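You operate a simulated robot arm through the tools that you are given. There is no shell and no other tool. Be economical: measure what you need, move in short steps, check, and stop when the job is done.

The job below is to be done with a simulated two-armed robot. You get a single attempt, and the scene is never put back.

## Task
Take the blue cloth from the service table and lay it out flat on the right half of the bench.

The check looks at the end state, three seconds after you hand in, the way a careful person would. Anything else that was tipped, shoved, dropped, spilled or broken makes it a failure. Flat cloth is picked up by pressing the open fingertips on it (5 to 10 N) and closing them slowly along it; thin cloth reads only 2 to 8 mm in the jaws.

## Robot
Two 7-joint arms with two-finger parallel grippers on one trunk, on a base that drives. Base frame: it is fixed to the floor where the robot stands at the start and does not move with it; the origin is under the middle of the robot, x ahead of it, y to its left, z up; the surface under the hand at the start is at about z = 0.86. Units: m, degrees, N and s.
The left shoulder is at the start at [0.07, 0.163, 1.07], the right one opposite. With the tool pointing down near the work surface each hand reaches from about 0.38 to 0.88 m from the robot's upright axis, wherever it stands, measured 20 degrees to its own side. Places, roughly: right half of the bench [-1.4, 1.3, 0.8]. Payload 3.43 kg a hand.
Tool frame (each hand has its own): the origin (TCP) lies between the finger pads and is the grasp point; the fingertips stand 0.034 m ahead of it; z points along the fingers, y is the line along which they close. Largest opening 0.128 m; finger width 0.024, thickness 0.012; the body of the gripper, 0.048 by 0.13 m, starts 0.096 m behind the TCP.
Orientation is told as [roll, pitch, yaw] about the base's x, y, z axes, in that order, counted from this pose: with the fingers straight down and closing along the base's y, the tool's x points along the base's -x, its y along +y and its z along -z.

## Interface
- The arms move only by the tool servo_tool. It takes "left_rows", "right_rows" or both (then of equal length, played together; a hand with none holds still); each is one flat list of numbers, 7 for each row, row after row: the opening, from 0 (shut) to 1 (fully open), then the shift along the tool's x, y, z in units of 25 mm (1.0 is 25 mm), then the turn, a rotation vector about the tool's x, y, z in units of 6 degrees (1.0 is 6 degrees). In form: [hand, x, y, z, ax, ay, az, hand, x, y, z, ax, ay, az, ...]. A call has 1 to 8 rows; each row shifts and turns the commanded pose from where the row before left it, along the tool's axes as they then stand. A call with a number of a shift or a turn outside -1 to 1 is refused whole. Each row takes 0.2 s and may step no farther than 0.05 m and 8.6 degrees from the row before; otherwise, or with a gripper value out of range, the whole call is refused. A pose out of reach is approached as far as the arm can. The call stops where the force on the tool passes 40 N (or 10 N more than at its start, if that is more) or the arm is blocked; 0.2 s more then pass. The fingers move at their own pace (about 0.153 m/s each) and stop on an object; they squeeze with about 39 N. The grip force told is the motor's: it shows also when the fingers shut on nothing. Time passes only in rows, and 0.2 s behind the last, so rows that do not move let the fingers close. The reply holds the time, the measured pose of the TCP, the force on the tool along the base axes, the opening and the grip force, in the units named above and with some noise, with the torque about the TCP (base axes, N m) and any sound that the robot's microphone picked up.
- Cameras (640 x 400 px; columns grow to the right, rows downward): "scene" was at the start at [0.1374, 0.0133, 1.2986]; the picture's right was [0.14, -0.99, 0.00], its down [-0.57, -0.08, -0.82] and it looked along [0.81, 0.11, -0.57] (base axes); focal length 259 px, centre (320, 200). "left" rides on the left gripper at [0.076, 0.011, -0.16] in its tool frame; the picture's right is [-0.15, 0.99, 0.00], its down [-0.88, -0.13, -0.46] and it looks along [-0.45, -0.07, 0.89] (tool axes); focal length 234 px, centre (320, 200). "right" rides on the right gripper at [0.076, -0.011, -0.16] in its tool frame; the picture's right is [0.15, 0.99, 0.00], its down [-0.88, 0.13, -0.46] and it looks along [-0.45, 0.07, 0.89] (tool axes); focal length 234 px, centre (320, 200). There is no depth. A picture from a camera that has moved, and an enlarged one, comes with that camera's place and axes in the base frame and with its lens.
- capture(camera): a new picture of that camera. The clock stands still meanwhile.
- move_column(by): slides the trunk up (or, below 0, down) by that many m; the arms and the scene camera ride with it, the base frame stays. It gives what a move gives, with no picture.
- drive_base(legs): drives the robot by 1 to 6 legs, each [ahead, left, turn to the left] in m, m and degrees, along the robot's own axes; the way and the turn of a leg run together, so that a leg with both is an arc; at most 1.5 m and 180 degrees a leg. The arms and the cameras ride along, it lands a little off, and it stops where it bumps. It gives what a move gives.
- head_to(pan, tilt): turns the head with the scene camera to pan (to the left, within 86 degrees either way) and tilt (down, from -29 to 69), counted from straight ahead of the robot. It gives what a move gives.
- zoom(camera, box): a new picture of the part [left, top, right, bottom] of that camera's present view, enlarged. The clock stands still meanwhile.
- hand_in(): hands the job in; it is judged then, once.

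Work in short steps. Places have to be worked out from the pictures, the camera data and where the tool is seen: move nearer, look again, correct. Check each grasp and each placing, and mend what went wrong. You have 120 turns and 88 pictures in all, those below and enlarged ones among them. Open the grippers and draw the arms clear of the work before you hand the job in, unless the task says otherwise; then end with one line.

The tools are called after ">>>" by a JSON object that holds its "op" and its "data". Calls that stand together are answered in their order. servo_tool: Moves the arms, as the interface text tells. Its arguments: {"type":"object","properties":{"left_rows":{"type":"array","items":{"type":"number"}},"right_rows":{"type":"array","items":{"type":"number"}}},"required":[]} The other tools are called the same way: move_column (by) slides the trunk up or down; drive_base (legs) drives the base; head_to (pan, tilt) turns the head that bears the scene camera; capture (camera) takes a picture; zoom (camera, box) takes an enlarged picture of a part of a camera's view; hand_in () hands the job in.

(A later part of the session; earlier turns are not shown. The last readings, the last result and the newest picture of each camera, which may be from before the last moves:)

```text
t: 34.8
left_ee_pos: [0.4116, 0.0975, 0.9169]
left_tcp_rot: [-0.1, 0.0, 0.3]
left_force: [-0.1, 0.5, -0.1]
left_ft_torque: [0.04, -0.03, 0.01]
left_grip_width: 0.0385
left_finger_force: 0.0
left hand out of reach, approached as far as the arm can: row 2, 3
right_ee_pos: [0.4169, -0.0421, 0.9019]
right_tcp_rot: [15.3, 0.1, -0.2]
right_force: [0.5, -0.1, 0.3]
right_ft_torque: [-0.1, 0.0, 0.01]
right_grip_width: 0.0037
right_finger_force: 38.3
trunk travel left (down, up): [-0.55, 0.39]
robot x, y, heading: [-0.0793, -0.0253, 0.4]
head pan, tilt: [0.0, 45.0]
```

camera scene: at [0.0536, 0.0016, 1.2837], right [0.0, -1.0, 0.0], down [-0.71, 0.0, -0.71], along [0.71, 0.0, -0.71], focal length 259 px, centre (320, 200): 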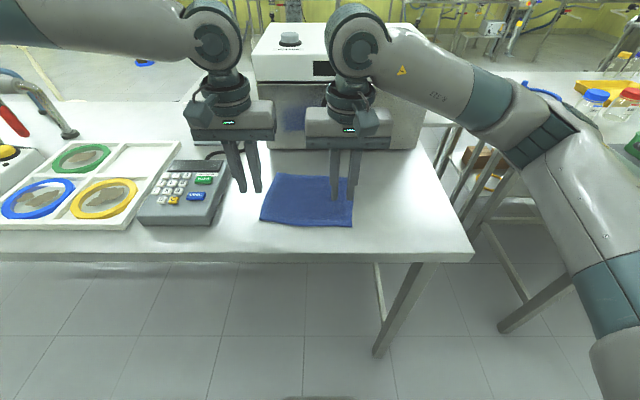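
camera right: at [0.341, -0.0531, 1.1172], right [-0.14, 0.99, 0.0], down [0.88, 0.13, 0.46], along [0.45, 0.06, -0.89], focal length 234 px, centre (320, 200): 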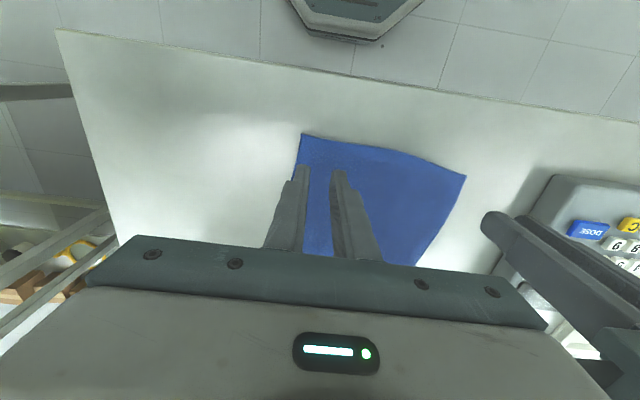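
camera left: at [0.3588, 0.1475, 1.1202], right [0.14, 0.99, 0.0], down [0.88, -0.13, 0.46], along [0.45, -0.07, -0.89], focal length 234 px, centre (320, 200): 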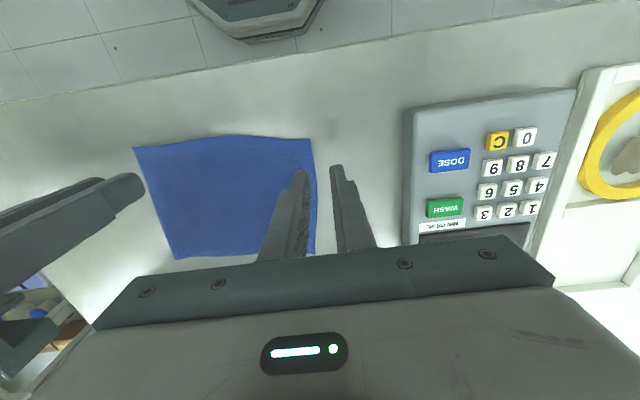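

The left is blocked at y ≈ 0.0975 by reach, so better base placement is needed. I release the right fold, raise both hands, and move the base 4 cm forward and 2 cm right.

>>> {"op": "servo_tool", "data": {"left_rows": [0.3, 0, 0, -0.6, 0, 0, 0, 0.3, 0, 0, -0.6, 0, 0, 0, 0.3, 0, 0, 0, 0, 0, 0, 0.3, 0, 0, 0, 0, 0, 0, 0.3, 0, 0, 0, 0, 0, 0, 0.3, 0, 0, 0, 0, 0, 0], "right_rows": [0, 0, 0, 0.1, 0, 0, 0, 0.1, 0, 0, 0, 0, 0, 0, 0.25, 0, 0, 0, 0, 0, 0, 0.3, 0, 0, 0, 0, 0, 0, 0.3, 0, 0, -0.6, 0, 0, 0, 0.3, 0, 0, -0.6, 0, 0, 0]}}

>>> {"op": "drive_base", "data": {"legs": [[0.04, -0.02, 0]]}}

>>> {"op": "capture", "data": {"camera": "scene"}}

```text
t: 36.2
left_ee_pos: [0.4096, 0.0975, 0.9462]
left_tcp_rot: [0.0, -0.1, 0.2]
left_force: [-0.9, 1.1, -0.8]
left_ft_torque: [-0.03, -0.02, 0.02]
left_grip_width: 0.0386
left_finger_force: 0.0
right_ee_pos: [0.4152, -0.0503, 0.9268]
right_tcp_rot: [15.1, 0.0, -0.3]
right_force: [0.1, 0.4, 0.5]
right_ft_torque: [0.0, -0.04, -0.06]
right_grip_width: 0.0382
right_finger_force: 0.0
trunk travel left (down, up): [-0.55, 0.39]
robot x, y, heading: [-0.0786, -0.0258, 0.1]
head pan, tilt: [0.0, 45.0]
```

```text
t: 37.1
left_ee_pos: [0.4511, 0.0784, 0.9451]
left_tcp_rot: [0.0, 0.0, 0.3]
left_force: [0.0, 0.0, -0.6]
left_ft_torque: [0.01, 0.04, 0.01]
left_grip_width: 0.0383
left_finger_force: 0.0
right_ee_pos: [0.4547, -0.0702, 0.9281]
right_tcp_rot: [15.3, 0.2, -0.2]
right_force: [1.2, -0.5, -0.6]
right_ft_torque: [0.03, 0.02, 0.03]
right_grip_width: 0.0384
right_finger_force: 0.1
trunk travel left (down, up): [-0.55, 0.39]
robot x, y, heading: [-0.0399, -0.0453, -0.0]
head pan, tilt: [0.0, 45.0]
```

```text
62 pictures are left
camera scene: at [0.0927, -0.0449, 1.2837], right [0.0, -1.0, 0.0], down [-0.71, 0.0, -0.71], along [0.71, 0.0, -0.71], focal length 259 px, centre (320, 200)
```

scene: 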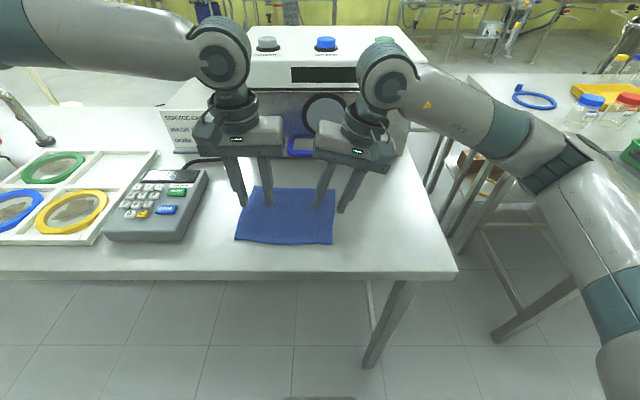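

Cloth near corners now ≈(0.401, 0.122) and (0.393, −0.070). Left goes first: to (0.415, 0.088), opening 38 mm, down near contact.

>>> {"op": "servo_tool", "data": {"left_rows": [0.3, 0.72, 0.2, 0, 0, 0, 0, 0.3, 0.72, 0.2, 0, 0, 0, 0, 0.3, 0, 0, 0.6, 0, 0, 0, 0.3, 0, 0, 0.6, 0, 0, 0, 0.3, 0, 0, 0.4, 0, 0, 0, 0.3, 0, 0, 0.2, 0, 0, 0]}}

>>> {"op": "zoom", "data": {"camera": "left", "box": [160, 80, 480, 280]}}

```text
t: 38.5
left_ee_pos: [0.4144, 0.0882, 0.9015]
left_tcp_rot: [0.1, 0.1, 0.2]
left_force: [-0.8, -0.1, 0.4]
left_ft_torque: [-0.01, -0.02, -0.02]
left_grip_width: 0.0385
left_finger_force: 0.0
right_ee_pos: [0.4542, -0.07, 0.9268]
right_tcp_rot: [15.4, 0.0, -0.1]
right_force: [-0.6, 0.3, 0.1]
right_ft_torque: [-0.02, 0.03, -0.01]
right_grip_width: 0.0385
right_finger_force: 0.0
trunk travel left (down, up): [-0.55, 0.39]
robot x, y, heading: [-0.0398, -0.0453, -0.1]
head pan, tilt: [0.0, 45.0]
```

```text
2.00 times, centred on (320, 180) of left
camera zoom: at [0.3376, 0.0977, 1.0609], right [0.14, 0.99, 0.0], down [0.88, -0.13, 0.46], along [0.45, -0.07, -0.89], focal length 468 px, centre (320, 240)
```

zoom: 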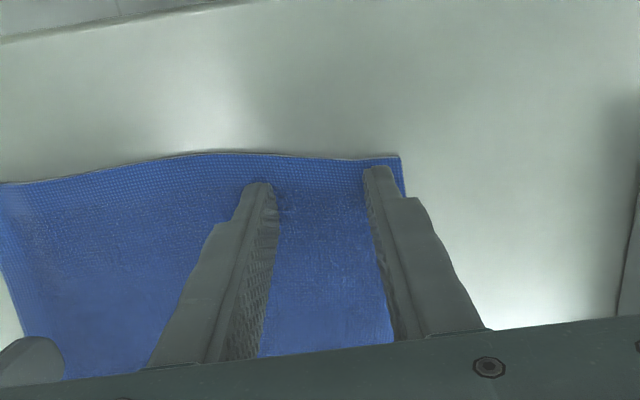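

Left is well placed on the corner in reach. Touch down.

>>> {"op": "servo_tool", "data": {"left_rows": [0.3, 0, 0, 0.12, 0, 0, 0, 0.3, 0, 0, 0.06, 0, 0, 0]}}

```text
t: 39.1
left_ee_pos: [0.4136, 0.0876, 0.8981]
left_tcp_rot: [0.0, -0.1, 0.1]
left_force: [-1.4, 0.1, 6.5]
left_ft_torque: [-0.02, 0.03, 0.01]
left_grip_width: 0.0384
left_finger_force: 0.1
right_ee_pos: [0.4545, -0.0696, 0.9268]
right_tcp_rot: [15.2, -0.2, -0.2]
right_force: [-0.6, 0.2, -0.9]
right_ft_torque: [-0.01, 0.02, -0.04]
right_grip_width: 0.0385
right_finger_force: 0.1
trunk travel left (down, up): [-0.55, 0.39]
robot x, y, heading: [-0.0388, -0.0449, 0.1]
head pan, tilt: [0.0, 45.0]
```

6.5 N: close slowly, in two calls.

>>> {"op": "servo_tool", "data": {"left_rows": [0.28, 0, 0, 0.03, 0, 0, 0, 0.26, 0, 0, 0, 0, 0, 0, 0.24, 0, 0, 0, 0, 0, 0, 0.22, 0, 0, 0, 0, 0, 0, 0.2, 0, 0, 0, 0, 0, 0, 0.18, 0, 0, 0, 0, 0, 0, 0.16, 0, 0, 0, 0, 0, 0, 0.14, 0, 0, 0, 0, 0, 0]}}

>>> {"op": "servo_tool", "data": {"left_rows": [0.12, 0, 0, 0, 0, 0, 0, 0.1, 0, 0, 0, 0, 0, 0, 0.08, 0, 0, 0, 0, 0, 0, 0.06, 0, 0, 0, 0, 0, 0, 0.04, 0, 0, 0, 0, 0, 0, 0.02, 0, 0, 0, 0, 0, 0, 0, 0, 0, 0, 0, 0, 0, 0, 0, 0, 0, 0, 0, 0]}}

>>> {"op": "zoom", "data": {"camera": "left", "box": [160, 80, 480, 280]}}

```text
t: 40.9
left_ee_pos: [0.4128, 0.0867, 0.8974]
left_tcp_rot: [0.0, -0.1, 0.1]
left_force: [1.2, 0.4, 19.1]
left_ft_torque: [-0.03, -0.01, -0.02]
left_grip_width: 0.019
left_finger_force: 0.7
right_ee_pos: [0.4542, -0.0692, 0.9277]
right_tcp_rot: [15.3, -0.1, -0.1]
right_force: [0.4, -0.5, -0.4]
right_ft_torque: [-0.01, 0.03, -0.03]
right_grip_width: 0.0382
right_finger_force: 0.0
trunk travel left (down, up): [-0.55, 0.39]
robot x, y, heading: [-0.0405, -0.0469, 0.1]
head pan, tilt: [0.0, 45.0]
```

```text
t: 42.7
left_ee_pos: [0.4129, 0.0879, 0.8957]
left_tcp_rot: [0.0, -0.2, 0.3]
left_force: [-1.0, 0.2, 20.7]
left_ft_torque: [-0.05, -0.01, 0.02]
left_grip_width: 0.0047
left_finger_force: 38.9
right_ee_pos: [0.4539, -0.0692, 0.9272]
right_tcp_rot: [15.3, -0.1, -0.2]
right_force: [0.0, 0.2, 0.4]
right_ft_torque: [0.01, 0.0, -0.01]
right_grip_width: 0.0383
right_finger_force: 0.0
trunk travel left (down, up): [-0.55, 0.39]
robot x, y, heading: [-0.0395, -0.0449, 0.0]
head pan, tilt: [0.0, 45.0]
```

```text
2.00 times, centred on (320, 180) of left
camera zoom: at [0.3366, 0.098, 1.0567], right [0.14, 0.99, 0.0], down [0.88, -0.13, 0.46], along [0.45, -0.07, -0.89], focal length 468 px, centre (320, 240)
```

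zoom: 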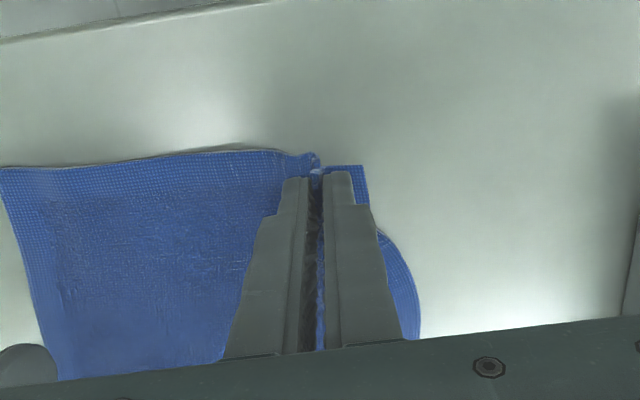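

Left holds a fold (4.7 mm). Now I lift it 5 mm and tilt it 15° outward, while straightening the right hand.

>>> {"op": "servo_tool", "data": {"left_rows": [0, 0, 0, -0.2, 0, 0, 0, 0, 0, 0.12, 0, 0.85, 0, 0, 0, 0, 0.12, 0, 0.85, 0, 0, 0, 0, 0.12, 0, 0.85, 0, 0, 0, 0, 0, 0, 0, 0, 0], "right_rows": [0.3, 0, 0, -0.4, 0, 0, 0, 0.3, 0, 0, 0, 0, 0, 0, 0.3, 0, 0, 0, 0.85, 0, 0, 0.3, 0, 0, 0, 0.85, 0, 0, 0.3, 0, 0, 0, 0.85, 0, 0]}}

>>> {"op": "zoom", "data": {"camera": "scene", "box": [200, 120, 380, 260]}}

```text
t: 43.9
left_ee_pos: [0.4128, 0.0966, 0.9011]
left_tcp_rot: [-15.2, 0.0, 0.2]
left_force: [-0.3, 0.2, 1.2]
left_ft_torque: [0.09, 0.04, 0.0]
left_grip_width: 0.0044
left_finger_force: 38.4
right_ee_pos: [0.4552, -0.073, 0.9371]
right_tcp_rot: [-0.2, 0.0, -0.2]
right_force: [-0.2, 0.4, -0.1]
right_ft_torque: [0.0, 0.01, 0.02]
right_grip_width: 0.0382
right_finger_force: 0.1
trunk travel left (down, up): [-0.55, 0.39]
robot x, y, heading: [-0.0425, -0.0449, 0.2]
head pan, tilt: [0.0, 45.0]
```

```text
2.86 times, centred on (290, 190) of scene
camera zoom: at [0.0921, -0.0443, 1.2837], right [0.0, -1.0, 0.0], down [-0.71, 0.0, -0.71], along [0.71, 0.0, -0.71], focal length 741 px, centre (406, 229)
```

zoom: 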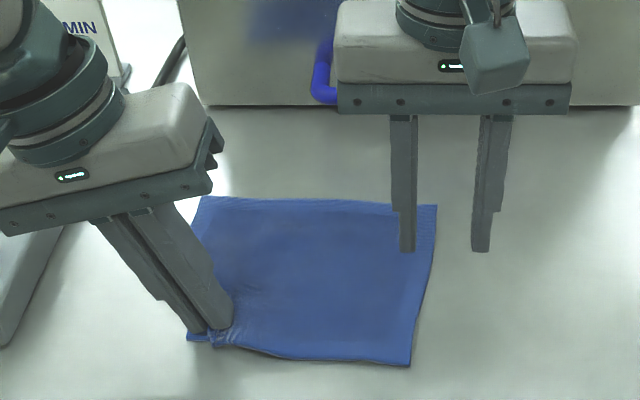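

Cloth right near corner ≈(0.385, −0.047). I bring the right hand to about (0.402, −0.018) at height.

>>> {"op": "servo_tool", "data": {"left_rows": [0, 0, 0, 0, 0, 0, 0, 0, 0, 0, 0, 0, 0, 0, 0, 0, 0, 0, 0, 0, 0, 0, 0, 0, 0, 0, 0, 0], "right_rows": [0.3, 0.71, 0.7, 0, 0, 0, 0, 0.3, 0.71, 0.7, 0, 0, 0, 0, 0.3, 0.7, 0.7, 0, 0, 0, 0, 0.3, 0, 0, 0.6, 0, 0, 0]}}

>>> {"op": "zoom", "data": {"camera": "right", "box": [160, 80, 480, 280]}}

>>> {"op": "zoom", "data": {"camera": "scene", "box": [200, 120, 380, 260]}}

```text
t: 44.9
left_ee_pos: [0.4144, 0.0966, 0.9004]
left_tcp_rot: [-15.3, 0.1, 0.3]
left_force: [0.8, 0.7, 0.3]
left_ft_torque: [0.1, 0.01, 0.0]
left_grip_width: 0.0043
left_finger_force: 39.0
right_ee_pos: [0.4019, -0.0194, 0.9214]
right_tcp_rot: [0.1, 0.0, -0.1]
right_force: [0.2, 0.1, -0.2]
right_ft_torque: [-0.01, 0.02, 0.02]
right_grip_width: 0.0384
right_finger_force: 0.0
trunk travel left (down, up): [-0.55, 0.39]
robot x, y, heading: [-0.0411, -0.0487, 0.3]
head pan, tilt: [0.0, 45.0]
```

```text
2.00 times, centred on (320, 180) of right
camera zoom: at [0.3265, -0.0308, 1.08], right [-0.14, 0.99, 0.0], down [0.88, 0.13, 0.46], along [0.45, 0.07, -0.89], focal length 468 px, centre (320, 240)
```

zoom: 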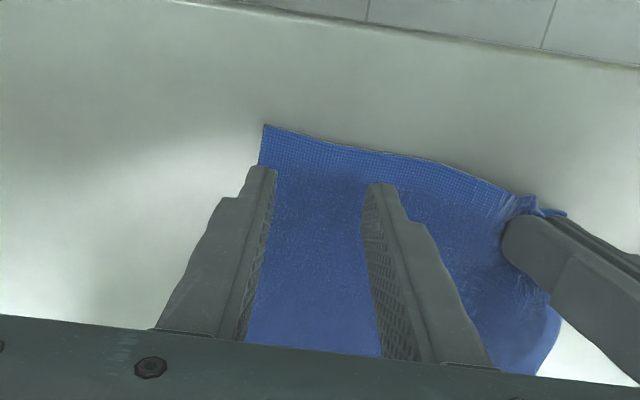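

```text
2.86 times, centred on (290, 190) of scene
camera zoom: at [0.0924, -0.0453, 1.2837], right [0.0, -1.0, 0.0], down [-0.71, 0.0, -0.71], along [0.71, 0.0, -0.71], focal length 741 px, centre (406, 229)
```

zoom: 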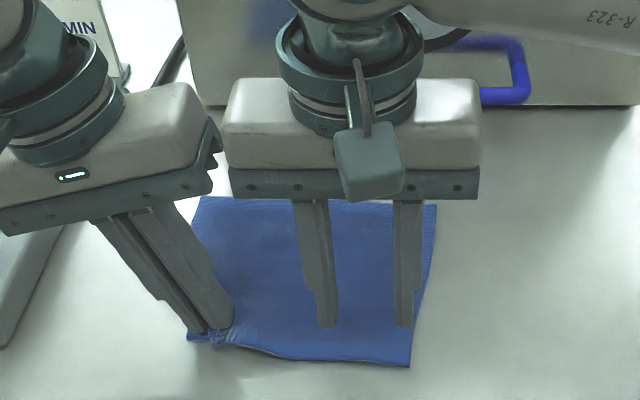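

Placement good with clearance. Lower to contact.

>>> {"op": "servo_tool", "data": {"right_rows": [0.3, 0, 0.06, 0.4, 0, 0, 0, 0.3, 0, 0, 0.35, 0, 0, 0, 0.3, 0, 0, 0.1, 0, 0, 0, 0.3, 0, 0, 0.06, 0, 0, 0]}}

```text
t: 45.9
left_ee_pos: [0.4153, 0.0976, 0.9007]
left_tcp_rot: [-15.4, 0.0, 0.1]
left_force: [-0.3, -0.4, 1.4]
left_ft_torque: [0.11, -0.02, -0.01]
left_grip_width: 0.0041
left_finger_force: 38.6
right_ee_pos: [0.4036, -0.0177, 0.8985]
right_tcp_rot: [0.0, -0.2, -0.2]
right_force: [0.8, -1.4, 1.9]
right_ft_torque: [-0.03, -0.04, -0.01]
right_grip_width: 0.0383
right_finger_force: 0.0
trunk travel left (down, up): [-0.55, 0.39]
robot x, y, heading: [-0.0409, -0.048, 0.1]
head pan, tilt: [0.0, 45.0]
```

>>> {"op": "servo_tool", "data": {"right_rows": [0.3, 0, 0, 0.06, 0, 0, 0, 0.28, 0, 0, 0, 0, 0, 0, 0.26, 0, 0, 0, 0, 0, 0, 0.24, 0, 0, 0, 0, 0, 0, 0.22, 0, 0, 0, 0, 0, 0, 0.2, 0, 0, 0, 0, 0, 0, 0.18, 0, 0, 0, 0, 0, 0, 0.16, 0, 0, 0, 0, 0, 0]}}

>>> {"op": "servo_tool", "data": {"right_rows": [0.14, 0, 0, 0.01, 0, 0, 0, 0.12, 0, 0, 0, 0, 0, 0, 0.1, 0, 0, 0, 0, 0, 0, 0.08, 0, 0, 0, 0, 0, 0, 0.06, 0, 0, 0, 0, 0, 0, 0.04, 0, 0, 0, 0, 0, 0, 0, 0, 0, 0, 0, 0, 0, 0, 0, 0, 0, 0, 0, 0]}}

>>> {"op": "zoom", "data": {"camera": "scene", "box": [200, 120, 380, 260]}}

```text
t: 47.7
left_ee_pos: [0.4128, 0.0975, 0.9003]
left_tcp_rot: [-15.3, -0.1, 0.2]
left_force: [0.2, -0.5, 0.0]
left_ft_torque: [0.09, 0.05, -0.05]
left_grip_width: 0.0042
left_finger_force: 39.2
right_ee_pos: [0.4019, -0.0178, 0.8981]
right_tcp_rot: [0.0, -0.1, -0.2]
right_force: [0.4, 0.4, 10.1]
right_ft_torque: [0.02, -0.03, -0.01]
right_grip_width: 0.0204
right_finger_force: 0.0
trunk travel left (down, up): [-0.55, 0.39]
robot x, y, heading: [-0.0394, -0.0419, 0.2]
head pan, tilt: [0.0, 45.0]
```

```text
t: 49.5
left_ee_pos: [0.4127, 0.0961, 0.9]
left_tcp_rot: [-15.2, 0.0, 0.2]
left_force: [-1.1, -7.3, 0.6]
left_ft_torque: [-0.18, 0.04, 0.0]
left_grip_width: 0.0046
left_finger_force: 39.0
right_ee_pos: [0.402, -0.0171, 0.8973]
right_tcp_rot: [0.1, -0.1, -0.2]
right_force: [1.3, 7.8, 12.1]
right_ft_torque: [0.24, -0.05, -0.08]
right_grip_width: 0.0041
right_finger_force: 39.1
trunk travel left (down, up): [-0.55, 0.39]
robot x, y, heading: [-0.0377, -0.0449, -0.0]
head pan, tilt: [0.0, 45.0]
```

```text
2.86 times, centred on (290, 190) of scene
camera zoom: at [0.0912, -0.0446, 1.2839], right [0.0, -1.0, 0.0], down [-0.71, 0.0, -0.71], along [0.71, 0.0, -0.71], focal length 741 px, centre (406, 229)
```

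zoom: 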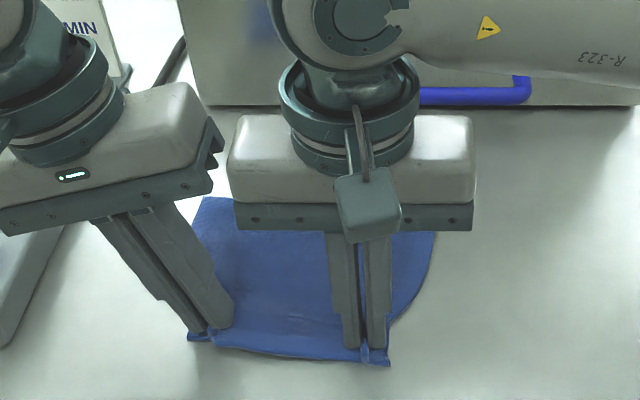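

Both hands hold folds (4.6 and 4.1 mm), cloth taut between. Lift with the trunk and check.

>>> {"op": "move_column", "data": {"by": 0.28}}

>>> {"op": "capture", "data": {"camera": "scene"}}

```text
t: 52.3
left_ee_pos: [0.4136, 0.0966, 1.1811]
left_tcp_rot: [-15.3, 0.0, 0.2]
left_force: [-0.8, -7.5, -0.7]
left_ft_torque: [-0.15, 0.04, 0.06]
left_grip_width: 0.0048
left_finger_force: 38.9
right_ee_pos: [0.4036, -0.0177, 1.1768]
right_tcp_rot: [0.0, 0.0, -0.2]
right_force: [1.4, 8.0, 0.8]
right_ft_torque: [0.24, -0.08, -0.1]
right_grip_width: 0.0041
right_finger_force: 38.3
trunk travel left (down, up): [-0.83, 0.11]
robot x, y, heading: [-0.04, -0.0455, 0.1]
head pan, tilt: [0.0, 45.0]
```

```text
55 pictures are left
camera scene: at [0.0921, -0.0445, 1.5637], right [0.0, -1.0, 0.0], down [-0.71, 0.0, -0.71], along [0.71, 0.0, -0.71], focal length 259 px, centre (320, 200)
```

scene: 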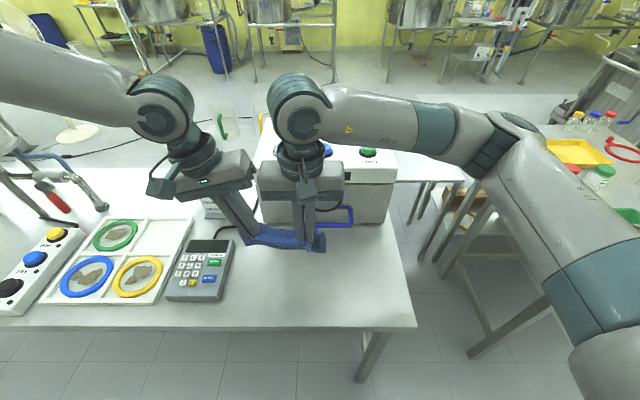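

The cloth hangs from both hands. Back away 0.35 m and turn left 90°, then look.

>>> {"op": "drive_base", "data": {"legs": [[-0.35, 0, 0], [0, 0, 90]]}}

>>> {"op": "head_to", "data": {"pan": 35, "tilt": 30}}

>>> {"op": "capture", "data": {"camera": "scene"}}

```text
t: 58.4
left_ee_pos: [-0.5268, 0.4097, 1.1805]
left_tcp_rot: [-15.3, 0.0, 89.7]
left_force: [1.5, -0.8, -0.5]
left_ft_torque: [-0.02, -0.05, -0.13]
left_grip_width: 0.004
left_finger_force: 38.8
right_ee_pos: [-0.4126, 0.3959, 1.1767]
right_tcp_rot: [0.0, 0.0, 89.4]
right_force: [-1.7, 1.1, 0.9]
right_ft_torque: [0.04, 0.05, -0.11]
right_grip_width: 0.0039
right_finger_force: 38.3
trunk travel left (down, up): [-0.83, 0.11]
robot x, y, heading: [-0.3868, -0.0483, 89.7]
head pan, tilt: [0.0, 45.0]
```

```text
t: 59.4
left_ee_pos: [-0.5272, 0.409, 1.1804]
left_tcp_rot: [-15.3, 0.1, 89.6]
left_force: [1.2, -0.6, 0.1]
left_ft_torque: [0.0, -0.07, -0.08]
left_grip_width: 0.0044
left_finger_force: 38.6
right_ee_pos: [-0.4114, 0.3972, 1.1762]
right_tcp_rot: [0.0, 0.0, 89.3]
right_force: [-1.4, -0.3, 0.9]
right_ft_torque: [0.0, 0.06, -0.14]
right_grip_width: 0.0038
right_finger_force: 38.6
trunk travel left (down, up): [-0.83, 0.11]
robot x, y, heading: [-0.3855, -0.0473, 89.7]
head pan, tilt: [35.0, 30.0]
```

```text
54 pictures are left
camera scene: at [-0.4385, 0.0804, 1.5863], right [0.82, 0.57, 0.0], down [0.28, -0.41, -0.87], along [-0.49, 0.71, -0.5], focal length 259 px, centre (320, 200)
```

scene: 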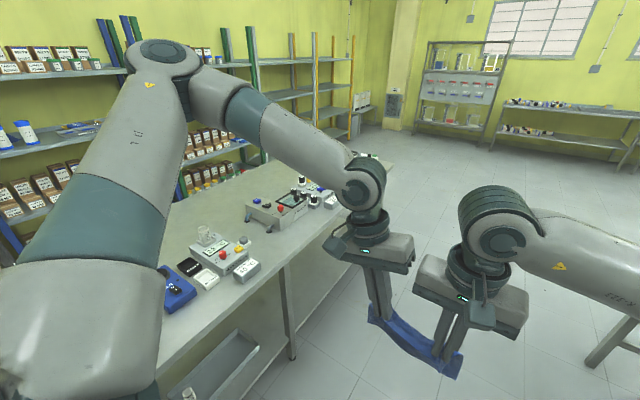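

The path ahead is clear. Drive 1.3 m ahead (along +y), then turn left 90° to face the bench from a safe distance.

>>> {"op": "drive_base", "data": {"legs": [[1.3, 0, 0], [0, 0, 90]]}}

>>> {"op": "head_to", "data": {"pan": 0, "tilt": 40}}

>>> {"op": "capture", "data": {"camera": "scene"}}

```text
t: 69.7
left_ee_pos: [-0.825, 1.1175, 1.1811]
left_tcp_rot: [-15.3, 0.0, 178.5]
left_force: [0.4, 0.2, -0.5]
left_ft_torque: [0.01, 0.02, -0.08]
left_grip_width: 0.0038
left_finger_force: 39.1
right_ee_pos: [-0.8099, 1.2325, 1.1769]
right_tcp_rot: [0.1, 0.1, 178.0]
right_force: [-0.1, -0.3, 0.7]
right_ft_torque: [-0.06, 0.0, -0.07]
right_grip_width: 0.0039
right_finger_force: 39.1
trunk travel left (down, up): [-0.83, 0.11]
robot x, y, heading: [-0.3662, 1.2459, 178.4]
head pan, tilt: [35.0, 30.0]
```

```text
t: 70.7
left_ee_pos: [-0.8252, 1.1162, 1.1799]
left_tcp_rot: [-15.3, 0.1, 178.6]
left_force: [0.7, 0.7, -0.3]
left_ft_torque: [0.02, 0.02, -0.11]
left_grip_width: 0.0038
left_finger_force: 38.7
right_ee_pos: [-0.8111, 1.2325, 1.1768]
right_tcp_rot: [0.0, 0.0, 178.0]
right_force: [-0.2, -0.4, -0.4]
right_ft_torque: [-0.03, 0.02, -0.14]
right_grip_width: 0.0038
right_finger_force: 38.6
trunk travel left (down, up): [-0.83, 0.11]
robot x, y, heading: [-0.3703, 1.2473, 178.3]
head pan, tilt: [0.0, 40.0]
```

```text
53 pictures are left
camera scene: at [-0.5034, 1.2531, 1.571], right [0.03, 1.0, 0.0], down [0.64, -0.02, -0.77], along [-0.77, 0.02, -0.64], focal length 259 px, centre (320, 200)
```

scene: 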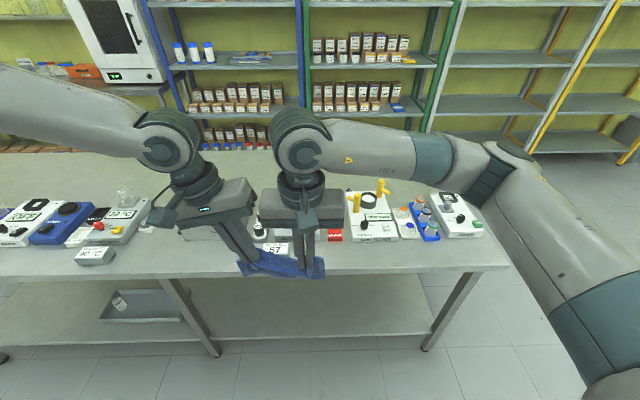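

The bench has items along its middle; front edge x ≈ −1.04, right end y ≈ 1.94. I use the wrist cameras to see the free space hidden behind the hands.

>>> {"op": "capture", "data": {"camera": "right"}}

>>> {"op": "capture", "data": {"camera": "left"}}

```text
52 pictures are left
camera right: at [-0.7341, 1.2411, 1.3358], right [0.11, -0.99, 0.0], down [-0.88, -0.1, 0.46], along [-0.45, -0.05, -0.89], focal length 234 px, centre (320, 200)
```

right: 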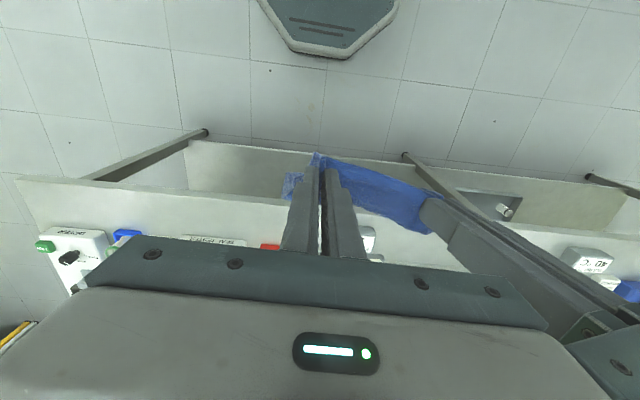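

```text
51 pictures are left
camera left: at [-0.7512, 1.0622, 1.3315], right [-0.17, -0.95, -0.26], down [-0.88, 0.03, 0.47], along [-0.44, 0.31, -0.84], focal length 234 px, centre (320, 200)
```

left: 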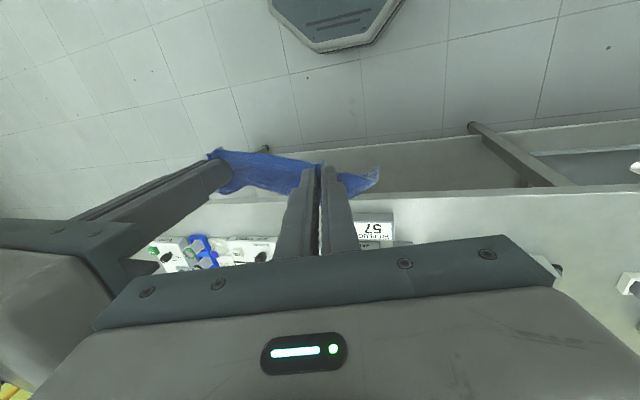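

I turn the base 45° right with head panned back left to see the bench unobstructed.

>>> {"op": "drive_base", "data": {"legs": [[0, 0, -50]]}}

>>> {"op": "head_to", "data": {"pan": 55, "tilt": 40}}

>>> {"op": "capture", "data": {"camera": "scene"}}

```text
t: 73.4
left_ee_pos: [-0.7623, 1.5152, 1.1801]
left_tcp_rot: [-15.3, 0.0, 128.5]
left_force: [0.7, 0.4, 0.3]
left_ft_torque: [-0.02, -0.03, 0.03]
left_grip_width: 0.0042
left_finger_force: 38.5
right_ee_pos: [-0.6647, 1.577, 1.1763]
right_tcp_rot: [0.0, -0.1, 128.1]
right_force: [-0.7, 0.0, -0.3]
right_ft_torque: [-0.01, 0.02, 0.07]
right_grip_width: 0.0041
right_finger_force: 38.4
trunk travel left (down, up): [-0.83, 0.11]
robot x, y, heading: [-0.3672, 1.2484, 128.4]
head pan, tilt: [0.0, 40.0]
```

```text
t: 74.6
left_ee_pos: [-0.7621, 1.5148, 1.1805]
left_tcp_rot: [-15.3, 0.0, 128.6]
left_force: [1.0, 0.8, 0.3]
left_ft_torque: [-0.02, -0.02, 0.08]
left_grip_width: 0.0039
left_finger_force: 38.5
right_ee_pos: [-0.6644, 1.578, 1.1766]
right_tcp_rot: [0.0, 0.0, 128.1]
right_force: [-0.9, 0.2, -0.2]
right_ft_torque: [0.01, 0.04, 0.06]
right_grip_width: 0.0041
right_finger_force: 38.6
trunk travel left (down, up): [-0.83, 0.11]
robot x, y, heading: [-0.367, 1.249, 128.4]
head pan, tilt: [55.0, 40.0]
```

```text
50 pictures are left
camera scene: at [-0.4843, 1.2839, 1.571], right [-0.06, 1.0, 0.0], down [0.64, 0.04, -0.77], along [-0.76, -0.05, -0.64], focal length 259 px, centre (320, 200)
```

scene: 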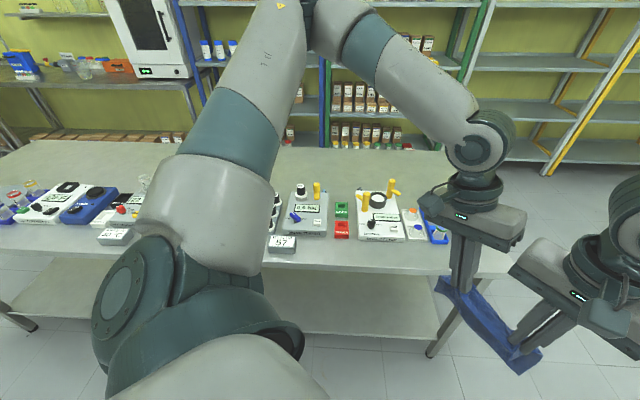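

The left arm still hides part; turn another 30° right.

>>> {"op": "drive_base", "data": {"legs": [[0, 0, -35]]}}

>>> {"op": "head_to", "data": {"pan": 85, "tilt": 40}}

>>> {"op": "capture", "data": {"camera": "scene"}}

```text
t: 76.7
left_ee_pos: [-0.5332, 1.6933, 1.1799]
left_tcp_rot: [-15.4, 0.0, 92.9]
left_force: [0.6, 0.6, -0.3]
left_ft_torque: [0.02, -0.02, 0.1]
left_grip_width: 0.0036
left_finger_force: 38.0
right_ee_pos: [-0.4173, 1.689, 1.177]
right_tcp_rot: [-0.1, 0.0, 92.4]
right_force: [-0.8, 0.0, 0.1]
right_ft_torque: [0.0, 0.02, 0.09]
right_grip_width: 0.0039
right_finger_force: 38.5
trunk travel left (down, up): [-0.83, 0.11]
robot x, y, heading: [-0.3674, 1.2474, 92.7]
head pan, tilt: [55.0, 40.0]
```

```text
t: 77.7
left_ee_pos: [-0.5324, 1.6951, 1.18]
left_tcp_rot: [-15.2, 0.0, 92.9]
left_force: [-0.3, 0.2, -0.4]
left_ft_torque: [-0.01, -0.05, 0.09]
left_grip_width: 0.0031
left_finger_force: 37.7
right_ee_pos: [-0.417, 1.6877, 1.1787]
right_tcp_rot: [-0.1, 0.0, 92.5]
right_force: [-0.9, -0.7, -0.3]
right_ft_torque: [-0.03, 0.0, 0.13]
right_grip_width: 0.0039
right_finger_force: 38.4
trunk travel left (down, up): [-0.83, 0.11]
robot x, y, heading: [-0.3665, 1.2461, 92.7]
head pan, tilt: [85.0, 40.0]
```

```text
49 pictures are left
camera scene: at [-0.4557, 1.3032, 1.571], right [0.04, 1.0, 0.0], down [0.64, -0.03, -0.77], along [-0.77, 0.03, -0.64], focal length 259 px, centre (320, 200)
```

scene: 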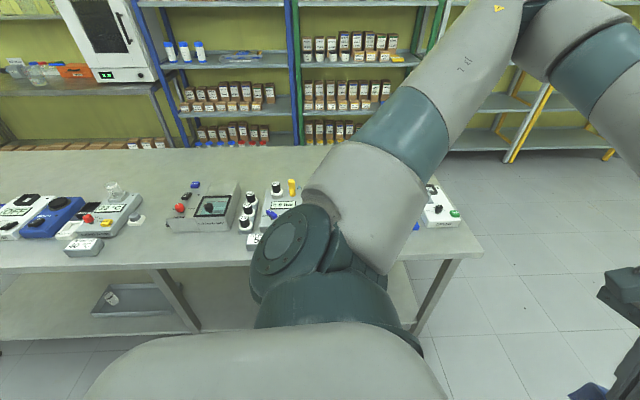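

Items fill the bench's middle band (x −1.15…−1.45); the front strip is too narrow, but the back strip (x −1.47…−1.85) is free. I'll approach from the bench's right end (y ≈ 1.95) facing −y. Drive out past the end, and turn to face −y.

>>> {"op": "drive_base", "data": {"legs": [[1.35, 0, 0], [0, 0, 177]]}}

>>> {"op": "head_to", "data": {"pan": -50, "tilt": 30}}

>>> {"op": "capture", "data": {"camera": "scene"}}

```text
t: 91.7
left_ee_pos: [-0.2981, 2.1494, 1.1796]
left_tcp_rot: [-15.3, 0.0, -92.4]
left_force: [0.2, -0.4, -1.0]
left_ft_torque: [-0.04, 0.0, -0.1]
left_grip_width: 0.0032
left_finger_force: 37.6
right_ee_pos: [-0.4135, 2.1671, 1.1767]
right_tcp_rot: [0.0, 0.0, -92.8]
right_force: [0.1, -0.1, -0.2]
right_ft_torque: [-0.04, -0.01, -0.11]
right_grip_width: 0.0039
right_finger_force: 38.3
trunk travel left (down, up): [-0.83, 0.11]
robot x, y, heading: [-0.4247, 2.6096, -92.6]
head pan, tilt: [85.0, 40.0]
```

```text
t: 93.8
left_ee_pos: [-0.2991, 2.1502, 1.1807]
left_tcp_rot: [-15.3, 0.0, -92.4]
left_force: [-0.3, 0.0, 0.8]
left_ft_torque: [0.01, -0.01, -0.09]
left_grip_width: 0.0033
left_finger_force: 37.8
right_ee_pos: [-0.4134, 2.1656, 1.1774]
right_tcp_rot: [0.0, 0.0, -92.7]
right_force: [0.3, 0.4, -0.7]
right_ft_torque: [0.01, -0.03, -0.12]
right_grip_width: 0.004
right_finger_force: 38.9
trunk travel left (down, up): [-0.83, 0.11]
robot x, y, heading: [-0.4228, 2.608, -92.8]
head pan, tilt: [-50.0, 30.0]
```

```text
48 pictures are left
camera scene: at [-0.4963, 2.5051, 1.5864], right [-0.61, 0.79, 0.0], down [0.4, 0.3, -0.87], along [-0.69, -0.53, -0.5], focal length 259 px, centre (320, 200)
```

scene: 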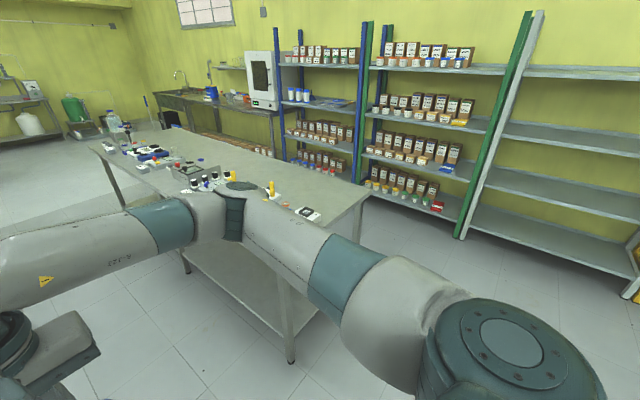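

Shelves are far enough (x ≈ −2.9). Strafe right 1.3 m, straighten, then look at the bench end.

>>> {"op": "drive_base", "data": {"legs": [[0, 0, 2.7], [0, -1.32, 0]]}}

>>> {"op": "head_to", "data": {"pan": 0, "tilt": 45}}

>>> {"op": "capture", "data": {"camera": "scene"}}

```text
t: 100.9
left_ee_pos: [-1.5982, 2.1444, 1.1807]
left_tcp_rot: [-15.2, 0.0, -89.1]
left_force: [0.5, 0.4, 0.5]
left_ft_torque: [0.01, 0.02, -0.09]
left_grip_width: 0.0032
left_finger_force: 37.9
right_ee_pos: [-1.712, 2.1552, 1.1773]
right_tcp_rot: [0.0, 0.0, -89.4]
right_force: [-0.1, 0.0, 0.3]
right_ft_torque: [-0.03, -0.01, -0.14]
right_grip_width: 0.0038
right_finger_force: 38.1
trunk travel left (down, up): [-0.83, 0.11]
robot x, y, heading: [-1.749, 2.596, -89.2]
head pan, tilt: [-50.0, 30.0]
```

```text
t: 102.1
left_ee_pos: [-1.5982, 2.1451, 1.1795]
left_tcp_rot: [-15.3, 0.1, -89.1]
left_force: [-1.2, 0.0, 1.1]
left_ft_torque: [-0.05, 0.0, -0.06]
left_grip_width: 0.003
left_finger_force: 37.4
right_ee_pos: [-1.7145, 2.1552, 1.1768]
right_tcp_rot: [-0.1, 0.1, -89.5]
right_force: [0.7, -0.1, 0.2]
right_ft_torque: [-0.02, 0.03, -0.14]
right_grip_width: 0.0039
right_finger_force: 39.3
trunk travel left (down, up): [-0.83, 0.11]
robot x, y, heading: [-1.7473, 2.5942, -89.1]
head pan, tilt: [0.0, 45.0]
```

```text
47 pictures are left
camera scene: at [-1.7456, 2.4664, 1.5638], right [-1.0, -0.01, 0.0], down [-0.01, 0.71, -0.71], along [0.01, -0.71, -0.71], focal length 259 px, centre (320, 200)
```

scene: 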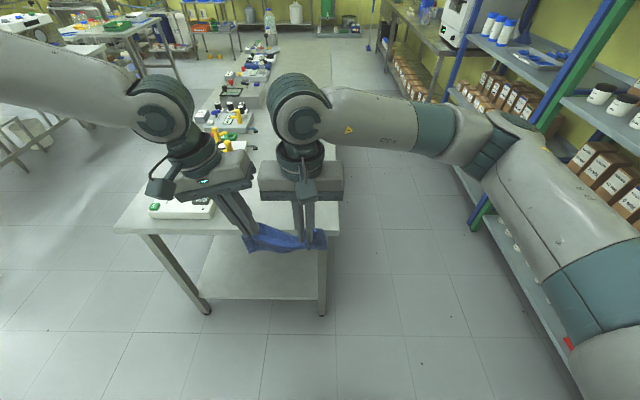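

Bench end at y ≈ 1.88, back edge x ≈ −1.80, nearest device's edge x ≈ −1.33: a free area x −1.36…−1.80. Shift 7 cm left, drive 0.36 forward.

>>> {"op": "drive_base", "data": {"legs": [[0, 0.07, 0], [0.36, 0, 0]]}}

>>> {"op": "head_to", "data": {"pan": 0, "tilt": 50}}

>>> {"op": "capture", "data": {"camera": "scene"}}

>>> {"op": "capture", "data": {"camera": "right"}}

```text
t: 105.0
left_ee_pos: [-1.5263, 1.784, 1.1814]
left_tcp_rot: [-15.2, -0.1, -89.4]
left_force: [0.1, -0.3, 1.1]
left_ft_torque: [-0.02, 0.01, -0.11]
left_grip_width: 0.0029
left_finger_force: 37.5
right_ee_pos: [-1.6424, 1.7944, 1.1761]
right_tcp_rot: [0.0, 0.0, -89.7]
right_force: [-0.2, -0.8, 0.6]
right_ft_torque: [-0.04, 0.02, -0.1]
right_grip_width: 0.0038
right_finger_force: 38.6
trunk travel left (down, up): [-0.83, 0.11]
robot x, y, heading: [-1.6741, 2.2348, -89.4]
head pan, tilt: [0.0, 45.0]
```

```text
t: 105.7
left_ee_pos: [-1.5265, 1.7833, 1.1808]
left_tcp_rot: [-15.3, 0.1, -89.3]
left_force: [0.5, -1.0, -0.4]
left_ft_torque: [-0.01, 0.0, -0.09]
left_grip_width: 0.003
left_finger_force: 37.8
right_ee_pos: [-1.6406, 1.7936, 1.1761]
right_tcp_rot: [0.0, 0.0, -89.6]
right_force: [-0.8, 0.0, -0.3]
right_ft_torque: [-0.01, 0.02, -0.12]
right_grip_width: 0.0039
right_finger_force: 38.9
trunk travel left (down, up): [-0.83, 0.11]
robot x, y, heading: [-1.6773, 2.2365, -89.3]
head pan, tilt: [0.0, 50.0]
```

```text
46 pictures are left
camera scene: at [-1.6732, 2.1089, 1.5569], right [-1.0, -0.01, 0.0], down [-0.01, 0.77, -0.64], along [0.01, -0.64, -0.77], focal length 259 px, centre (320, 200)
```

scene: 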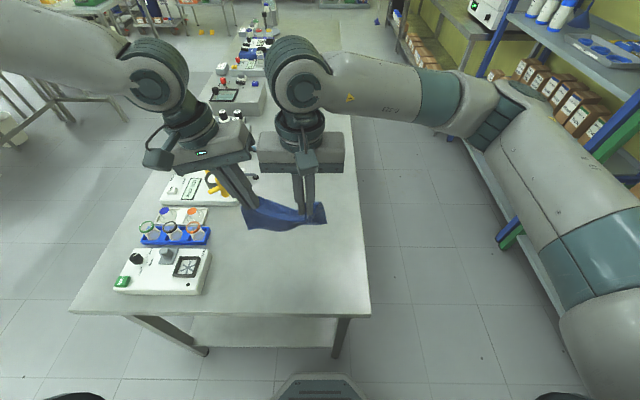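

```text
45 pictures are left
camera right: at [-1.6532, 1.8691, 1.3358], right [0.99, 0.15, 0.0], down [0.14, -0.88, 0.46], along [0.07, -0.45, -0.89], focal length 234 px, centre (320, 200)
```

right: 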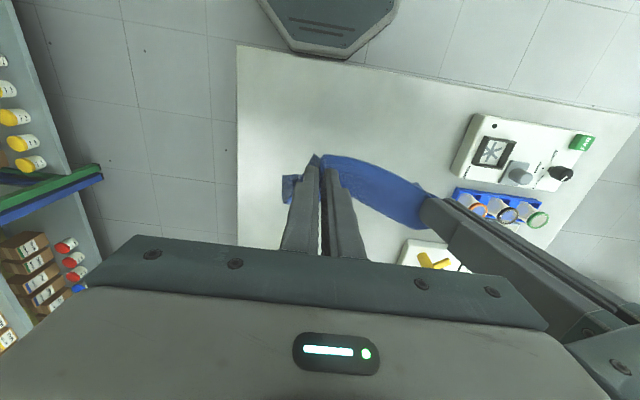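

Free zone confirmed: x −1.81…−1.40, y 1.45…1.88. Zoom on the hanging cloth to judge its length and slack.

>>> {"op": "zoom", "data": {"camera": "scene", "box": [210, 140, 370, 240]}}

>>> {"op": "zoom", "data": {"camera": "right", "box": [240, 120, 440, 245]}}

```text
4.00 times, centred on (290, 190) of scene
camera zoom: at [-1.6732, 2.1089, 1.5569], right [-1.0, -0.01, 0.0], down [-0.01, 0.77, -0.64], along [0.01, -0.64, -0.77], focal length 1038 px, centre (440, 240)
```

zoom: 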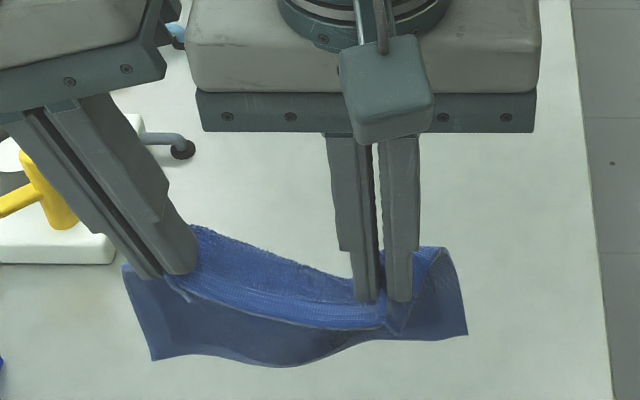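

```text
3.20 times, centred on (340, 182) of right
camera zoom: at [-1.6532, 1.8691, 1.3358], right [0.99, 0.15, 0.0], down [0.14, -0.88, 0.46], along [0.07, -0.45, -0.89], focal length 749 px, centre (256, 256)
```

zoom: 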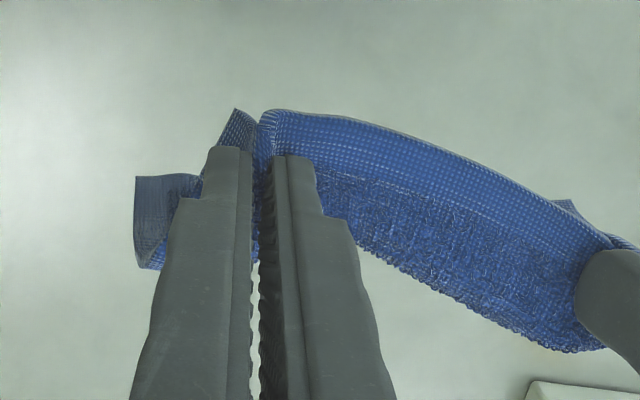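

The cloth hangs well, with only the short near hem folding over. Now drive 4 cm closer and reach 10 cm forward with both hands.

>>> {"op": "drive_base", "data": {"legs": [[0.04, 0, 0]]}}

>>> {"op": "servo_tool", "data": {"left_rows": [0, -0.5, 0, 0, 0, 0, 0, 0, -0.5, 0, 0, 0, 0, 0, 0, -0.5, 0, 0, 0, 0, 0, 0, -0.5, 0, 0, 0, 0, 0], "right_rows": [0, -0.5, 0, 0, 0, 0, 0, 0, -0.5, 0, 0, 0, 0, 0, 0, -0.5, 0, 0, 0, 0, 0, 0, -0.5, 0, 0, 0, 0, 0]}}

```text
t: 106.5
left_ee_pos: [-1.5254, 1.7498, 1.1826]
left_tcp_rot: [-15.4, -0.4, -89.4]
left_force: [0.4, 1.5, 0.3]
left_ft_torque: [-0.08, -0.02, -0.04]
left_grip_width: 0.0032
left_finger_force: 38.3
right_ee_pos: [-1.6406, 1.7611, 1.1798]
right_tcp_rot: [0.1, -0.4, -89.7]
right_force: [0.1, 0.9, 0.2]
right_ft_torque: [-0.09, -0.01, -0.1]
right_grip_width: 0.0039
right_finger_force: 38.4
trunk travel left (down, up): [-0.83, 0.11]
robot x, y, heading: [-1.6741, 2.1952, -89.4]
head pan, tilt: [0.0, 50.0]
```

```text
t: 107.5
left_ee_pos: [-1.5267, 1.6923, 1.1798]
left_tcp_rot: [-15.3, 0.0, -89.3]
left_force: [-0.2, 0.0, 0.2]
left_ft_torque: [0.02, -0.02, -0.12]
left_grip_width: 0.0031
left_finger_force: 37.7
right_ee_pos: [-1.6418, 1.7033, 1.1765]
right_tcp_rot: [0.0, -0.1, -89.5]
right_force: [-0.6, -0.4, 1.0]
right_ft_torque: [0.03, -0.02, -0.1]
right_grip_width: 0.0041
right_finger_force: 37.6
trunk travel left (down, up): [-0.83, 0.11]
robot x, y, heading: [-1.6751, 2.1936, -89.4]
head pan, tilt: [0.0, 50.0]
```

>>> {"op": "servo_tool", "data": {"left_rows": [0, -0.5, 0, 0, 0, 0, 0, 0, -0.5, 0, 0, 0, 0, 0, 0, -0.5, 0, 0, 0, 0, 0, 0, -0.5, 0, 0, 0, 0, 0], "right_rows": [0, -0.55, 0, 0, 0, 0, 0, 0, -0.55, 0, 0, 0, 0, 0, 0, -0.55, 0, 0, 0, 0, 0, 0, -0.55, 0, 0, 0, 0, 0]}}

>>> {"op": "move_column", "data": {"by": -0.14}}

>>> {"op": "capture", "data": {"camera": "scene"}}

```text
t: 108.5
left_ee_pos: [-1.5237, 1.6423, 1.1798]
left_tcp_rot: [-15.3, -0.1, -89.3]
left_force: [0.4, -0.1, -0.4]
left_ft_torque: [-0.03, 0.0, -0.09]
left_grip_width: 0.003
left_finger_force: 37.6
right_ee_pos: [-1.6392, 1.6465, 1.176]
right_tcp_rot: [-0.1, 0.0, -89.6]
right_force: [0.7, -0.6, 0.2]
right_ft_torque: [0.01, 0.0, -0.1]
right_grip_width: 0.004
right_finger_force: 38.9
trunk travel left (down, up): [-0.83, 0.11]
robot x, y, heading: [-1.6747, 2.1962, -89.4]
head pan, tilt: [0.0, 50.0]
```

```text
t: 110.2
left_ee_pos: [-1.526, 1.6447, 1.0408]
left_tcp_rot: [-15.3, -0.2, -89.4]
left_force: [-1.4, 0.2, 0.0]
left_ft_torque: [-0.02, 0.0, -0.1]
left_grip_width: 0.003
left_finger_force: 37.6
right_ee_pos: [-1.6396, 1.649, 1.0371]
right_tcp_rot: [0.0, 0.0, -89.6]
right_force: [-0.2, -0.5, -0.1]
right_ft_torque: [0.0, 0.03, -0.11]
right_grip_width: 0.0039
right_finger_force: 38.6
trunk travel left (down, up): [-0.69, 0.25]
robot x, y, heading: [-1.673, 2.1961, -89.4]
head pan, tilt: [0.0, 50.0]
```

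```text
42 pictures are left
camera scene: at [-1.6727, 2.0694, 1.4169], right [-1.0, -0.01, 0.0], down [-0.01, 0.77, -0.64], along [0.01, -0.64, -0.77], focal length 259 px, centre (320, 200)
```

scene: 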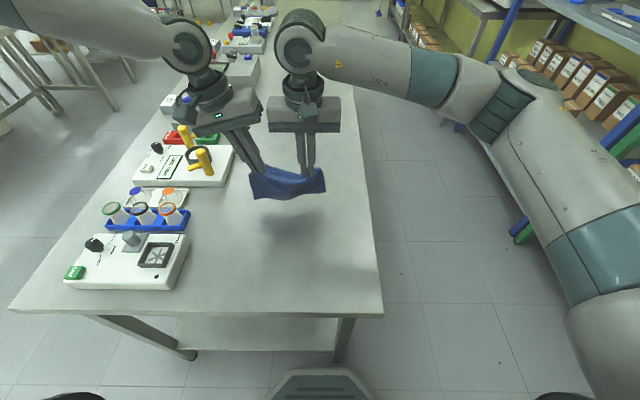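

Clear of the items. Lower a further 6 cm so the cloth's bottom edge should nearly touch, and look.

>>> {"op": "move_column", "data": {"by": -0.06}}

>>> {"op": "zoom", "data": {"camera": "scene", "box": [160, 100, 400, 250]}}

```text
t: 111.2
left_ee_pos: [-1.5253, 1.6433, 0.9796]
left_tcp_rot: [-15.3, -0.1, -89.2]
left_force: [0.3, 0.4, 0.1]
left_ft_torque: [-0.05, -0.01, -0.11]
left_grip_width: 0.0028
left_finger_force: 37.4
right_ee_pos: [-1.6392, 1.6494, 0.9767]
right_tcp_rot: [0.1, -0.1, -89.5]
right_force: [0.0, 0.5, 0.4]
right_ft_torque: [-0.03, -0.02, -0.11]
right_grip_width: 0.0041
right_finger_force: 38.7
trunk travel left (down, up): [-0.63, 0.31]
robot x, y, heading: [-1.6741, 2.1999, -89.4]
head pan, tilt: [0.0, 50.0]
```

```text
2.67 times, centred on (280, 175) of scene
camera zoom: at [-1.6728, 2.0696, 1.3569], right [-1.0, -0.01, 0.0], down [-0.01, 0.77, -0.64], along [0.01, -0.64, -0.77], focal length 692 px, centre (427, 267)
```

zoom: 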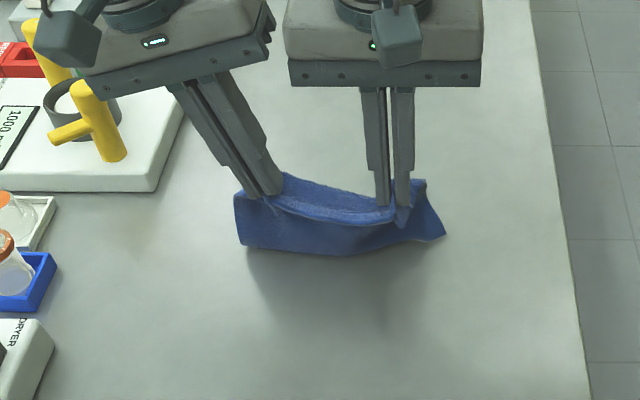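

>>> {"op": "zoom", "data": {"camera": "right", "box": [220, 100, 460, 250]}}

>>> {"op": "zoom", "data": {"camera": "left", "box": [180, 100, 420, 250]}}

```text
2.67 times, centred on (340, 175) of right
camera zoom: at [-1.6513, 1.7247, 1.1361], right [0.99, 0.15, 0.0], down [0.14, -0.88, 0.46], along [0.07, -0.45, -0.89], focal length 624 px, centre (267, 267)
```

zoom: 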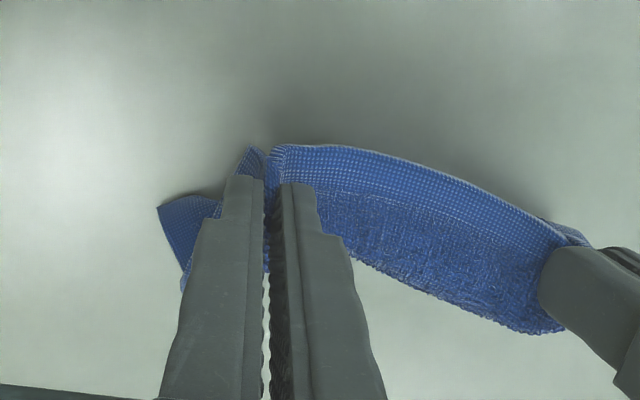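

```text
2.67 times, centred on (300, 175) of left
camera zoom: at [-1.473, 1.7198, 1.1316], right [0.96, -0.13, -0.26], down [0.01, -0.88, 0.47], along [-0.29, -0.46, -0.84], focal length 624 px, centre (373, 267)
```

zoom: 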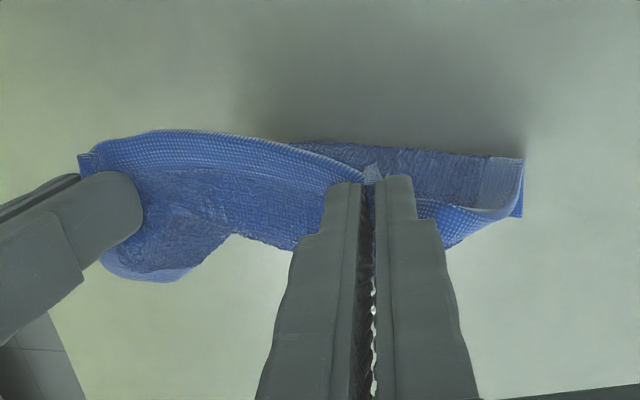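

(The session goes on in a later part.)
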